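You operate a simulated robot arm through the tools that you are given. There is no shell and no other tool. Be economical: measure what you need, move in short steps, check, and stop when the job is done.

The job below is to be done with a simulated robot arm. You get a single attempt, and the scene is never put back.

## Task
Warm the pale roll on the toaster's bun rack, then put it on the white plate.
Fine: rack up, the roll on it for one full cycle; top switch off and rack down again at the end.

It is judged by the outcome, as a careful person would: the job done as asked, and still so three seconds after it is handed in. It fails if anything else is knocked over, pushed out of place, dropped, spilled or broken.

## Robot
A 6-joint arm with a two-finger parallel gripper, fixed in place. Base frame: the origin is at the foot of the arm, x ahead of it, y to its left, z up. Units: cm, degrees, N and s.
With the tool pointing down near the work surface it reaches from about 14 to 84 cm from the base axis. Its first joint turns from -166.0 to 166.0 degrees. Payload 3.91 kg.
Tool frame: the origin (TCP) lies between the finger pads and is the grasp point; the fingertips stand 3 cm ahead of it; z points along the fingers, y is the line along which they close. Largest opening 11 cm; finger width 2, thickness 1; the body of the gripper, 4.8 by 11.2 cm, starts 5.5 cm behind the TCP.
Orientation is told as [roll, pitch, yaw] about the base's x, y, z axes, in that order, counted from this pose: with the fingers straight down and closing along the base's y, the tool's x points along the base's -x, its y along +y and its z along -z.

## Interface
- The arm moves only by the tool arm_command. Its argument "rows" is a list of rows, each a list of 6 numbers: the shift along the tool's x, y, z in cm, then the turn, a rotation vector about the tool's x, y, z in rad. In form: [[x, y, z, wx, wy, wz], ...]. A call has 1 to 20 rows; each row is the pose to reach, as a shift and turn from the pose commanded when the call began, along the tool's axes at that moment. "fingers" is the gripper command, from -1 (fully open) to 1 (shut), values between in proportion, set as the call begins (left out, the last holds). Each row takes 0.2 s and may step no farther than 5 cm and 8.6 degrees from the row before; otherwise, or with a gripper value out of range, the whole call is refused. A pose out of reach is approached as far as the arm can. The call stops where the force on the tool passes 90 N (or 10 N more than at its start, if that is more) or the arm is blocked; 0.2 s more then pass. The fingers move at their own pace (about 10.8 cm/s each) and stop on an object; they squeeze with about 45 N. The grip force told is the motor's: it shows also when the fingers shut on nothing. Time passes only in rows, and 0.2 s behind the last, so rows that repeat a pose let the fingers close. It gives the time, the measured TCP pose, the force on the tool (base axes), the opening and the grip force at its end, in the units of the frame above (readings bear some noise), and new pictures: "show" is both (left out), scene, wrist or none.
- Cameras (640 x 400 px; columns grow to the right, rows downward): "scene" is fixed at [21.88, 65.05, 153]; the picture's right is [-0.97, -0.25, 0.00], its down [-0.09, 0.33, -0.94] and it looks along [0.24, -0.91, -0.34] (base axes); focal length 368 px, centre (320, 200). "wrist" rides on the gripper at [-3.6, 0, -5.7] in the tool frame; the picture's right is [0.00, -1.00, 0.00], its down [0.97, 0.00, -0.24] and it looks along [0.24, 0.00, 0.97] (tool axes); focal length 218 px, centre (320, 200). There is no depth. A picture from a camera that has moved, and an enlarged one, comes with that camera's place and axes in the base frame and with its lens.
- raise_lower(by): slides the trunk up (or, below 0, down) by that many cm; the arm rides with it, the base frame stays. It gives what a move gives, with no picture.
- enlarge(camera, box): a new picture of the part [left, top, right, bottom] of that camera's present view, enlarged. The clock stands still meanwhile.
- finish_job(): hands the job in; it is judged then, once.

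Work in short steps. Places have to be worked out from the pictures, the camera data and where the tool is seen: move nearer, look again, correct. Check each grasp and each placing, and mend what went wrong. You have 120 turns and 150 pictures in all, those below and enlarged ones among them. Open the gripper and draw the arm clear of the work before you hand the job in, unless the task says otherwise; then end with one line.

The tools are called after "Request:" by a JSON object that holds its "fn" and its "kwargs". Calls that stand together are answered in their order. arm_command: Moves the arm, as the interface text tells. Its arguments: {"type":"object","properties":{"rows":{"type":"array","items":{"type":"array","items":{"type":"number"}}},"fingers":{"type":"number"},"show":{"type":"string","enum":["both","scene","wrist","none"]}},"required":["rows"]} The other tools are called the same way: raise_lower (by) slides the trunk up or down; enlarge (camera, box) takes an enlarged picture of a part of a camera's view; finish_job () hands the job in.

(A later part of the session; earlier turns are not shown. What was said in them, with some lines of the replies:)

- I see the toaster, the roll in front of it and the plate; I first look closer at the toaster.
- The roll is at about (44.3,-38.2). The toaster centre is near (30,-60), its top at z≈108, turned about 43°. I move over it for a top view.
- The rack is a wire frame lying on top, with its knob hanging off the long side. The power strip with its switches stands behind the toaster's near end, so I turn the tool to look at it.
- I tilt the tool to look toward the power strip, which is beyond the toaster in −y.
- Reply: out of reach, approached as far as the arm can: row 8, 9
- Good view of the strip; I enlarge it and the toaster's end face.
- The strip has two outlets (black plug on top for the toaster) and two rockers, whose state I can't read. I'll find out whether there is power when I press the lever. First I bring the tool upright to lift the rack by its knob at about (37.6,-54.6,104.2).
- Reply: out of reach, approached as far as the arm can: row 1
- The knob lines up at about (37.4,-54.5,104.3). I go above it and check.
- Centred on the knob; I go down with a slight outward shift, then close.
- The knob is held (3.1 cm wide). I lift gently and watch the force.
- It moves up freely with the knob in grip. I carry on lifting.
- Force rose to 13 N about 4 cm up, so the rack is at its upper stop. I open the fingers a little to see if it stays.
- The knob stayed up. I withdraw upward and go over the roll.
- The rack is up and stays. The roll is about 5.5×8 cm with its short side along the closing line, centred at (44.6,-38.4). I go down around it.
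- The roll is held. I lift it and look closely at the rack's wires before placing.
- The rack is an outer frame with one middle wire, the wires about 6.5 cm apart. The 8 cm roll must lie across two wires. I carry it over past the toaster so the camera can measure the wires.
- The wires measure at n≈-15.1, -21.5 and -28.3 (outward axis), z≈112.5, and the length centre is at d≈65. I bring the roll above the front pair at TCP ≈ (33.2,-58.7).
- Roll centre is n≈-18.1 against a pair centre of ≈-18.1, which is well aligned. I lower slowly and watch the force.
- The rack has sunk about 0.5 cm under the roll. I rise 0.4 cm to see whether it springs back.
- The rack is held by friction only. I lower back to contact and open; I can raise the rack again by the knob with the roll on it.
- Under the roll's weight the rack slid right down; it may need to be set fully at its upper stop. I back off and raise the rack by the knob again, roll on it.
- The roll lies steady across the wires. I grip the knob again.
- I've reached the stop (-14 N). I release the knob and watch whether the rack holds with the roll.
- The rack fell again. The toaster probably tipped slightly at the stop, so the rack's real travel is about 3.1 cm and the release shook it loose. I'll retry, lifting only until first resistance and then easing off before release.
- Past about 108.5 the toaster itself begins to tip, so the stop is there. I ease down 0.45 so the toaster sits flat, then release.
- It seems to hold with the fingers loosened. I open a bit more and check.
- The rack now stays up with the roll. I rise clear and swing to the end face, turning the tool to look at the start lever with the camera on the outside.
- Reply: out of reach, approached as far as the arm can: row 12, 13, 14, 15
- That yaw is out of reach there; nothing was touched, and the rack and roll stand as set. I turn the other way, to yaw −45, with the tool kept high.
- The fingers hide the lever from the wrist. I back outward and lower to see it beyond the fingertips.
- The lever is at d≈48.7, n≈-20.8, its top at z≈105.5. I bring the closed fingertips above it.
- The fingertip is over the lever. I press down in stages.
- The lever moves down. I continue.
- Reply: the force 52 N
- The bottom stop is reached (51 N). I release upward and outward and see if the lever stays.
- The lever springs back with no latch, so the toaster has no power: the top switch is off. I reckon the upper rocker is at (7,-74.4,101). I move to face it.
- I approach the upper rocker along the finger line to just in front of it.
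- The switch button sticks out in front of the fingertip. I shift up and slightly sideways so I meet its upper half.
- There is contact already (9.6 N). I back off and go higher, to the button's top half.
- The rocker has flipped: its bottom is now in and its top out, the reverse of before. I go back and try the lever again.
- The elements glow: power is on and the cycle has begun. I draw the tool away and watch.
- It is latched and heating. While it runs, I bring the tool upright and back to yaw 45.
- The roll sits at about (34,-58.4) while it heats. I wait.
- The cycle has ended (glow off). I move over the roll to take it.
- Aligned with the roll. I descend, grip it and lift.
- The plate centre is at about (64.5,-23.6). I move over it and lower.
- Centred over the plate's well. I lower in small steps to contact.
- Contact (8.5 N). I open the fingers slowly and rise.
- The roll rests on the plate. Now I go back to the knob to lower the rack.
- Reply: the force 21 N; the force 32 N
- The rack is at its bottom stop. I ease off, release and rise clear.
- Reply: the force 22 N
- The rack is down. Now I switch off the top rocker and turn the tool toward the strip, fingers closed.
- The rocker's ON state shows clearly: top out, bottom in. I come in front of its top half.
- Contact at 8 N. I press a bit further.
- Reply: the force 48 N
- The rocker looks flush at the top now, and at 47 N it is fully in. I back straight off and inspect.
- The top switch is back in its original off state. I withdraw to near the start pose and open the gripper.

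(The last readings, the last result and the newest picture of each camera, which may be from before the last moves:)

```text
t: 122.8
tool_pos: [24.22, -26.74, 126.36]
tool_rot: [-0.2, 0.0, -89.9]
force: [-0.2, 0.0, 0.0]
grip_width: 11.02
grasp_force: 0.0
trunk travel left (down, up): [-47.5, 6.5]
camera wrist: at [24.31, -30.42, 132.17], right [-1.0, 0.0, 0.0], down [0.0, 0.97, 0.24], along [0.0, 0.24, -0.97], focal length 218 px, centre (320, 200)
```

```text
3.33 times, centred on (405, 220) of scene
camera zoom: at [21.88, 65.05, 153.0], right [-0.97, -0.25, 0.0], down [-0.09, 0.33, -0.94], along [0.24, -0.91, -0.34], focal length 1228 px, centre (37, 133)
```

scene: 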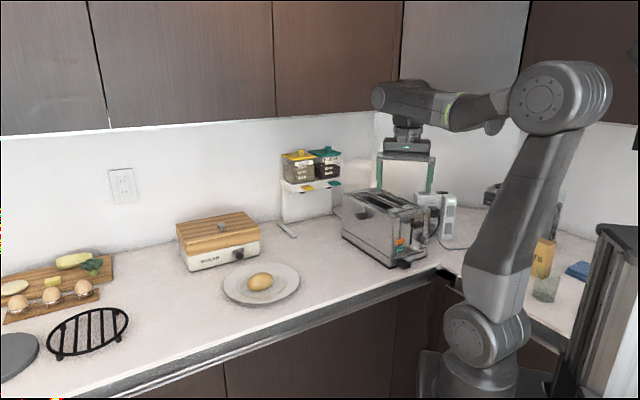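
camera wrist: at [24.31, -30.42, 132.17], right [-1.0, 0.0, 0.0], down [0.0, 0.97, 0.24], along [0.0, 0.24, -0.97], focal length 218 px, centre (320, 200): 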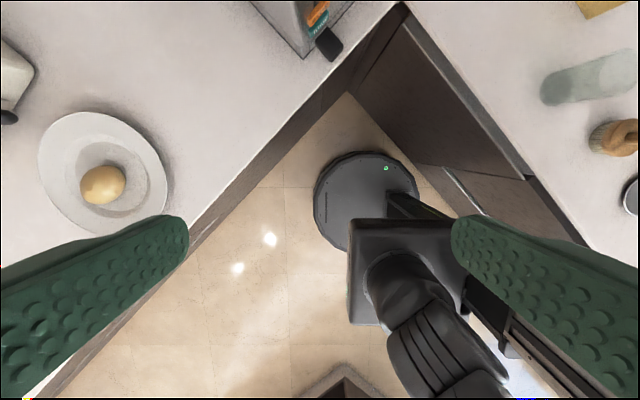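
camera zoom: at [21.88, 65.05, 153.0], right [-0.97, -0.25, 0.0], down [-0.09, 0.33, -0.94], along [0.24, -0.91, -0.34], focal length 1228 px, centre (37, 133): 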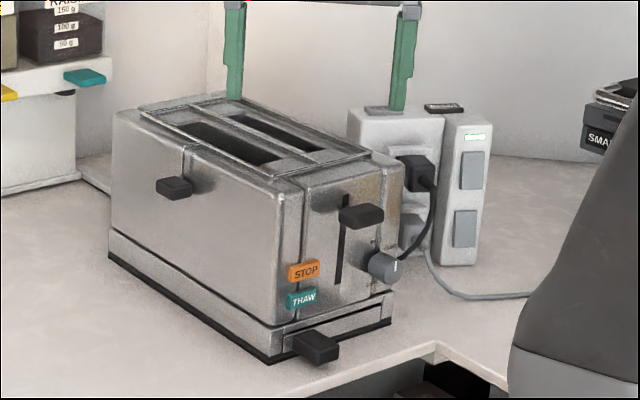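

The pictures show the roll on the plate, the rack down, the lever up and the top switch off. The gripper is open and clear, so I hand the job in.

Request:
{"fn": "finish_job", "kwargs": {}}

```text
The job is handed in.
```

The roll was warmed for one full cycle on the raised rack and now sits on the white plate, with the rack down and the top switch off; the toaster shifted about half a centimetre while I lifted the rack.
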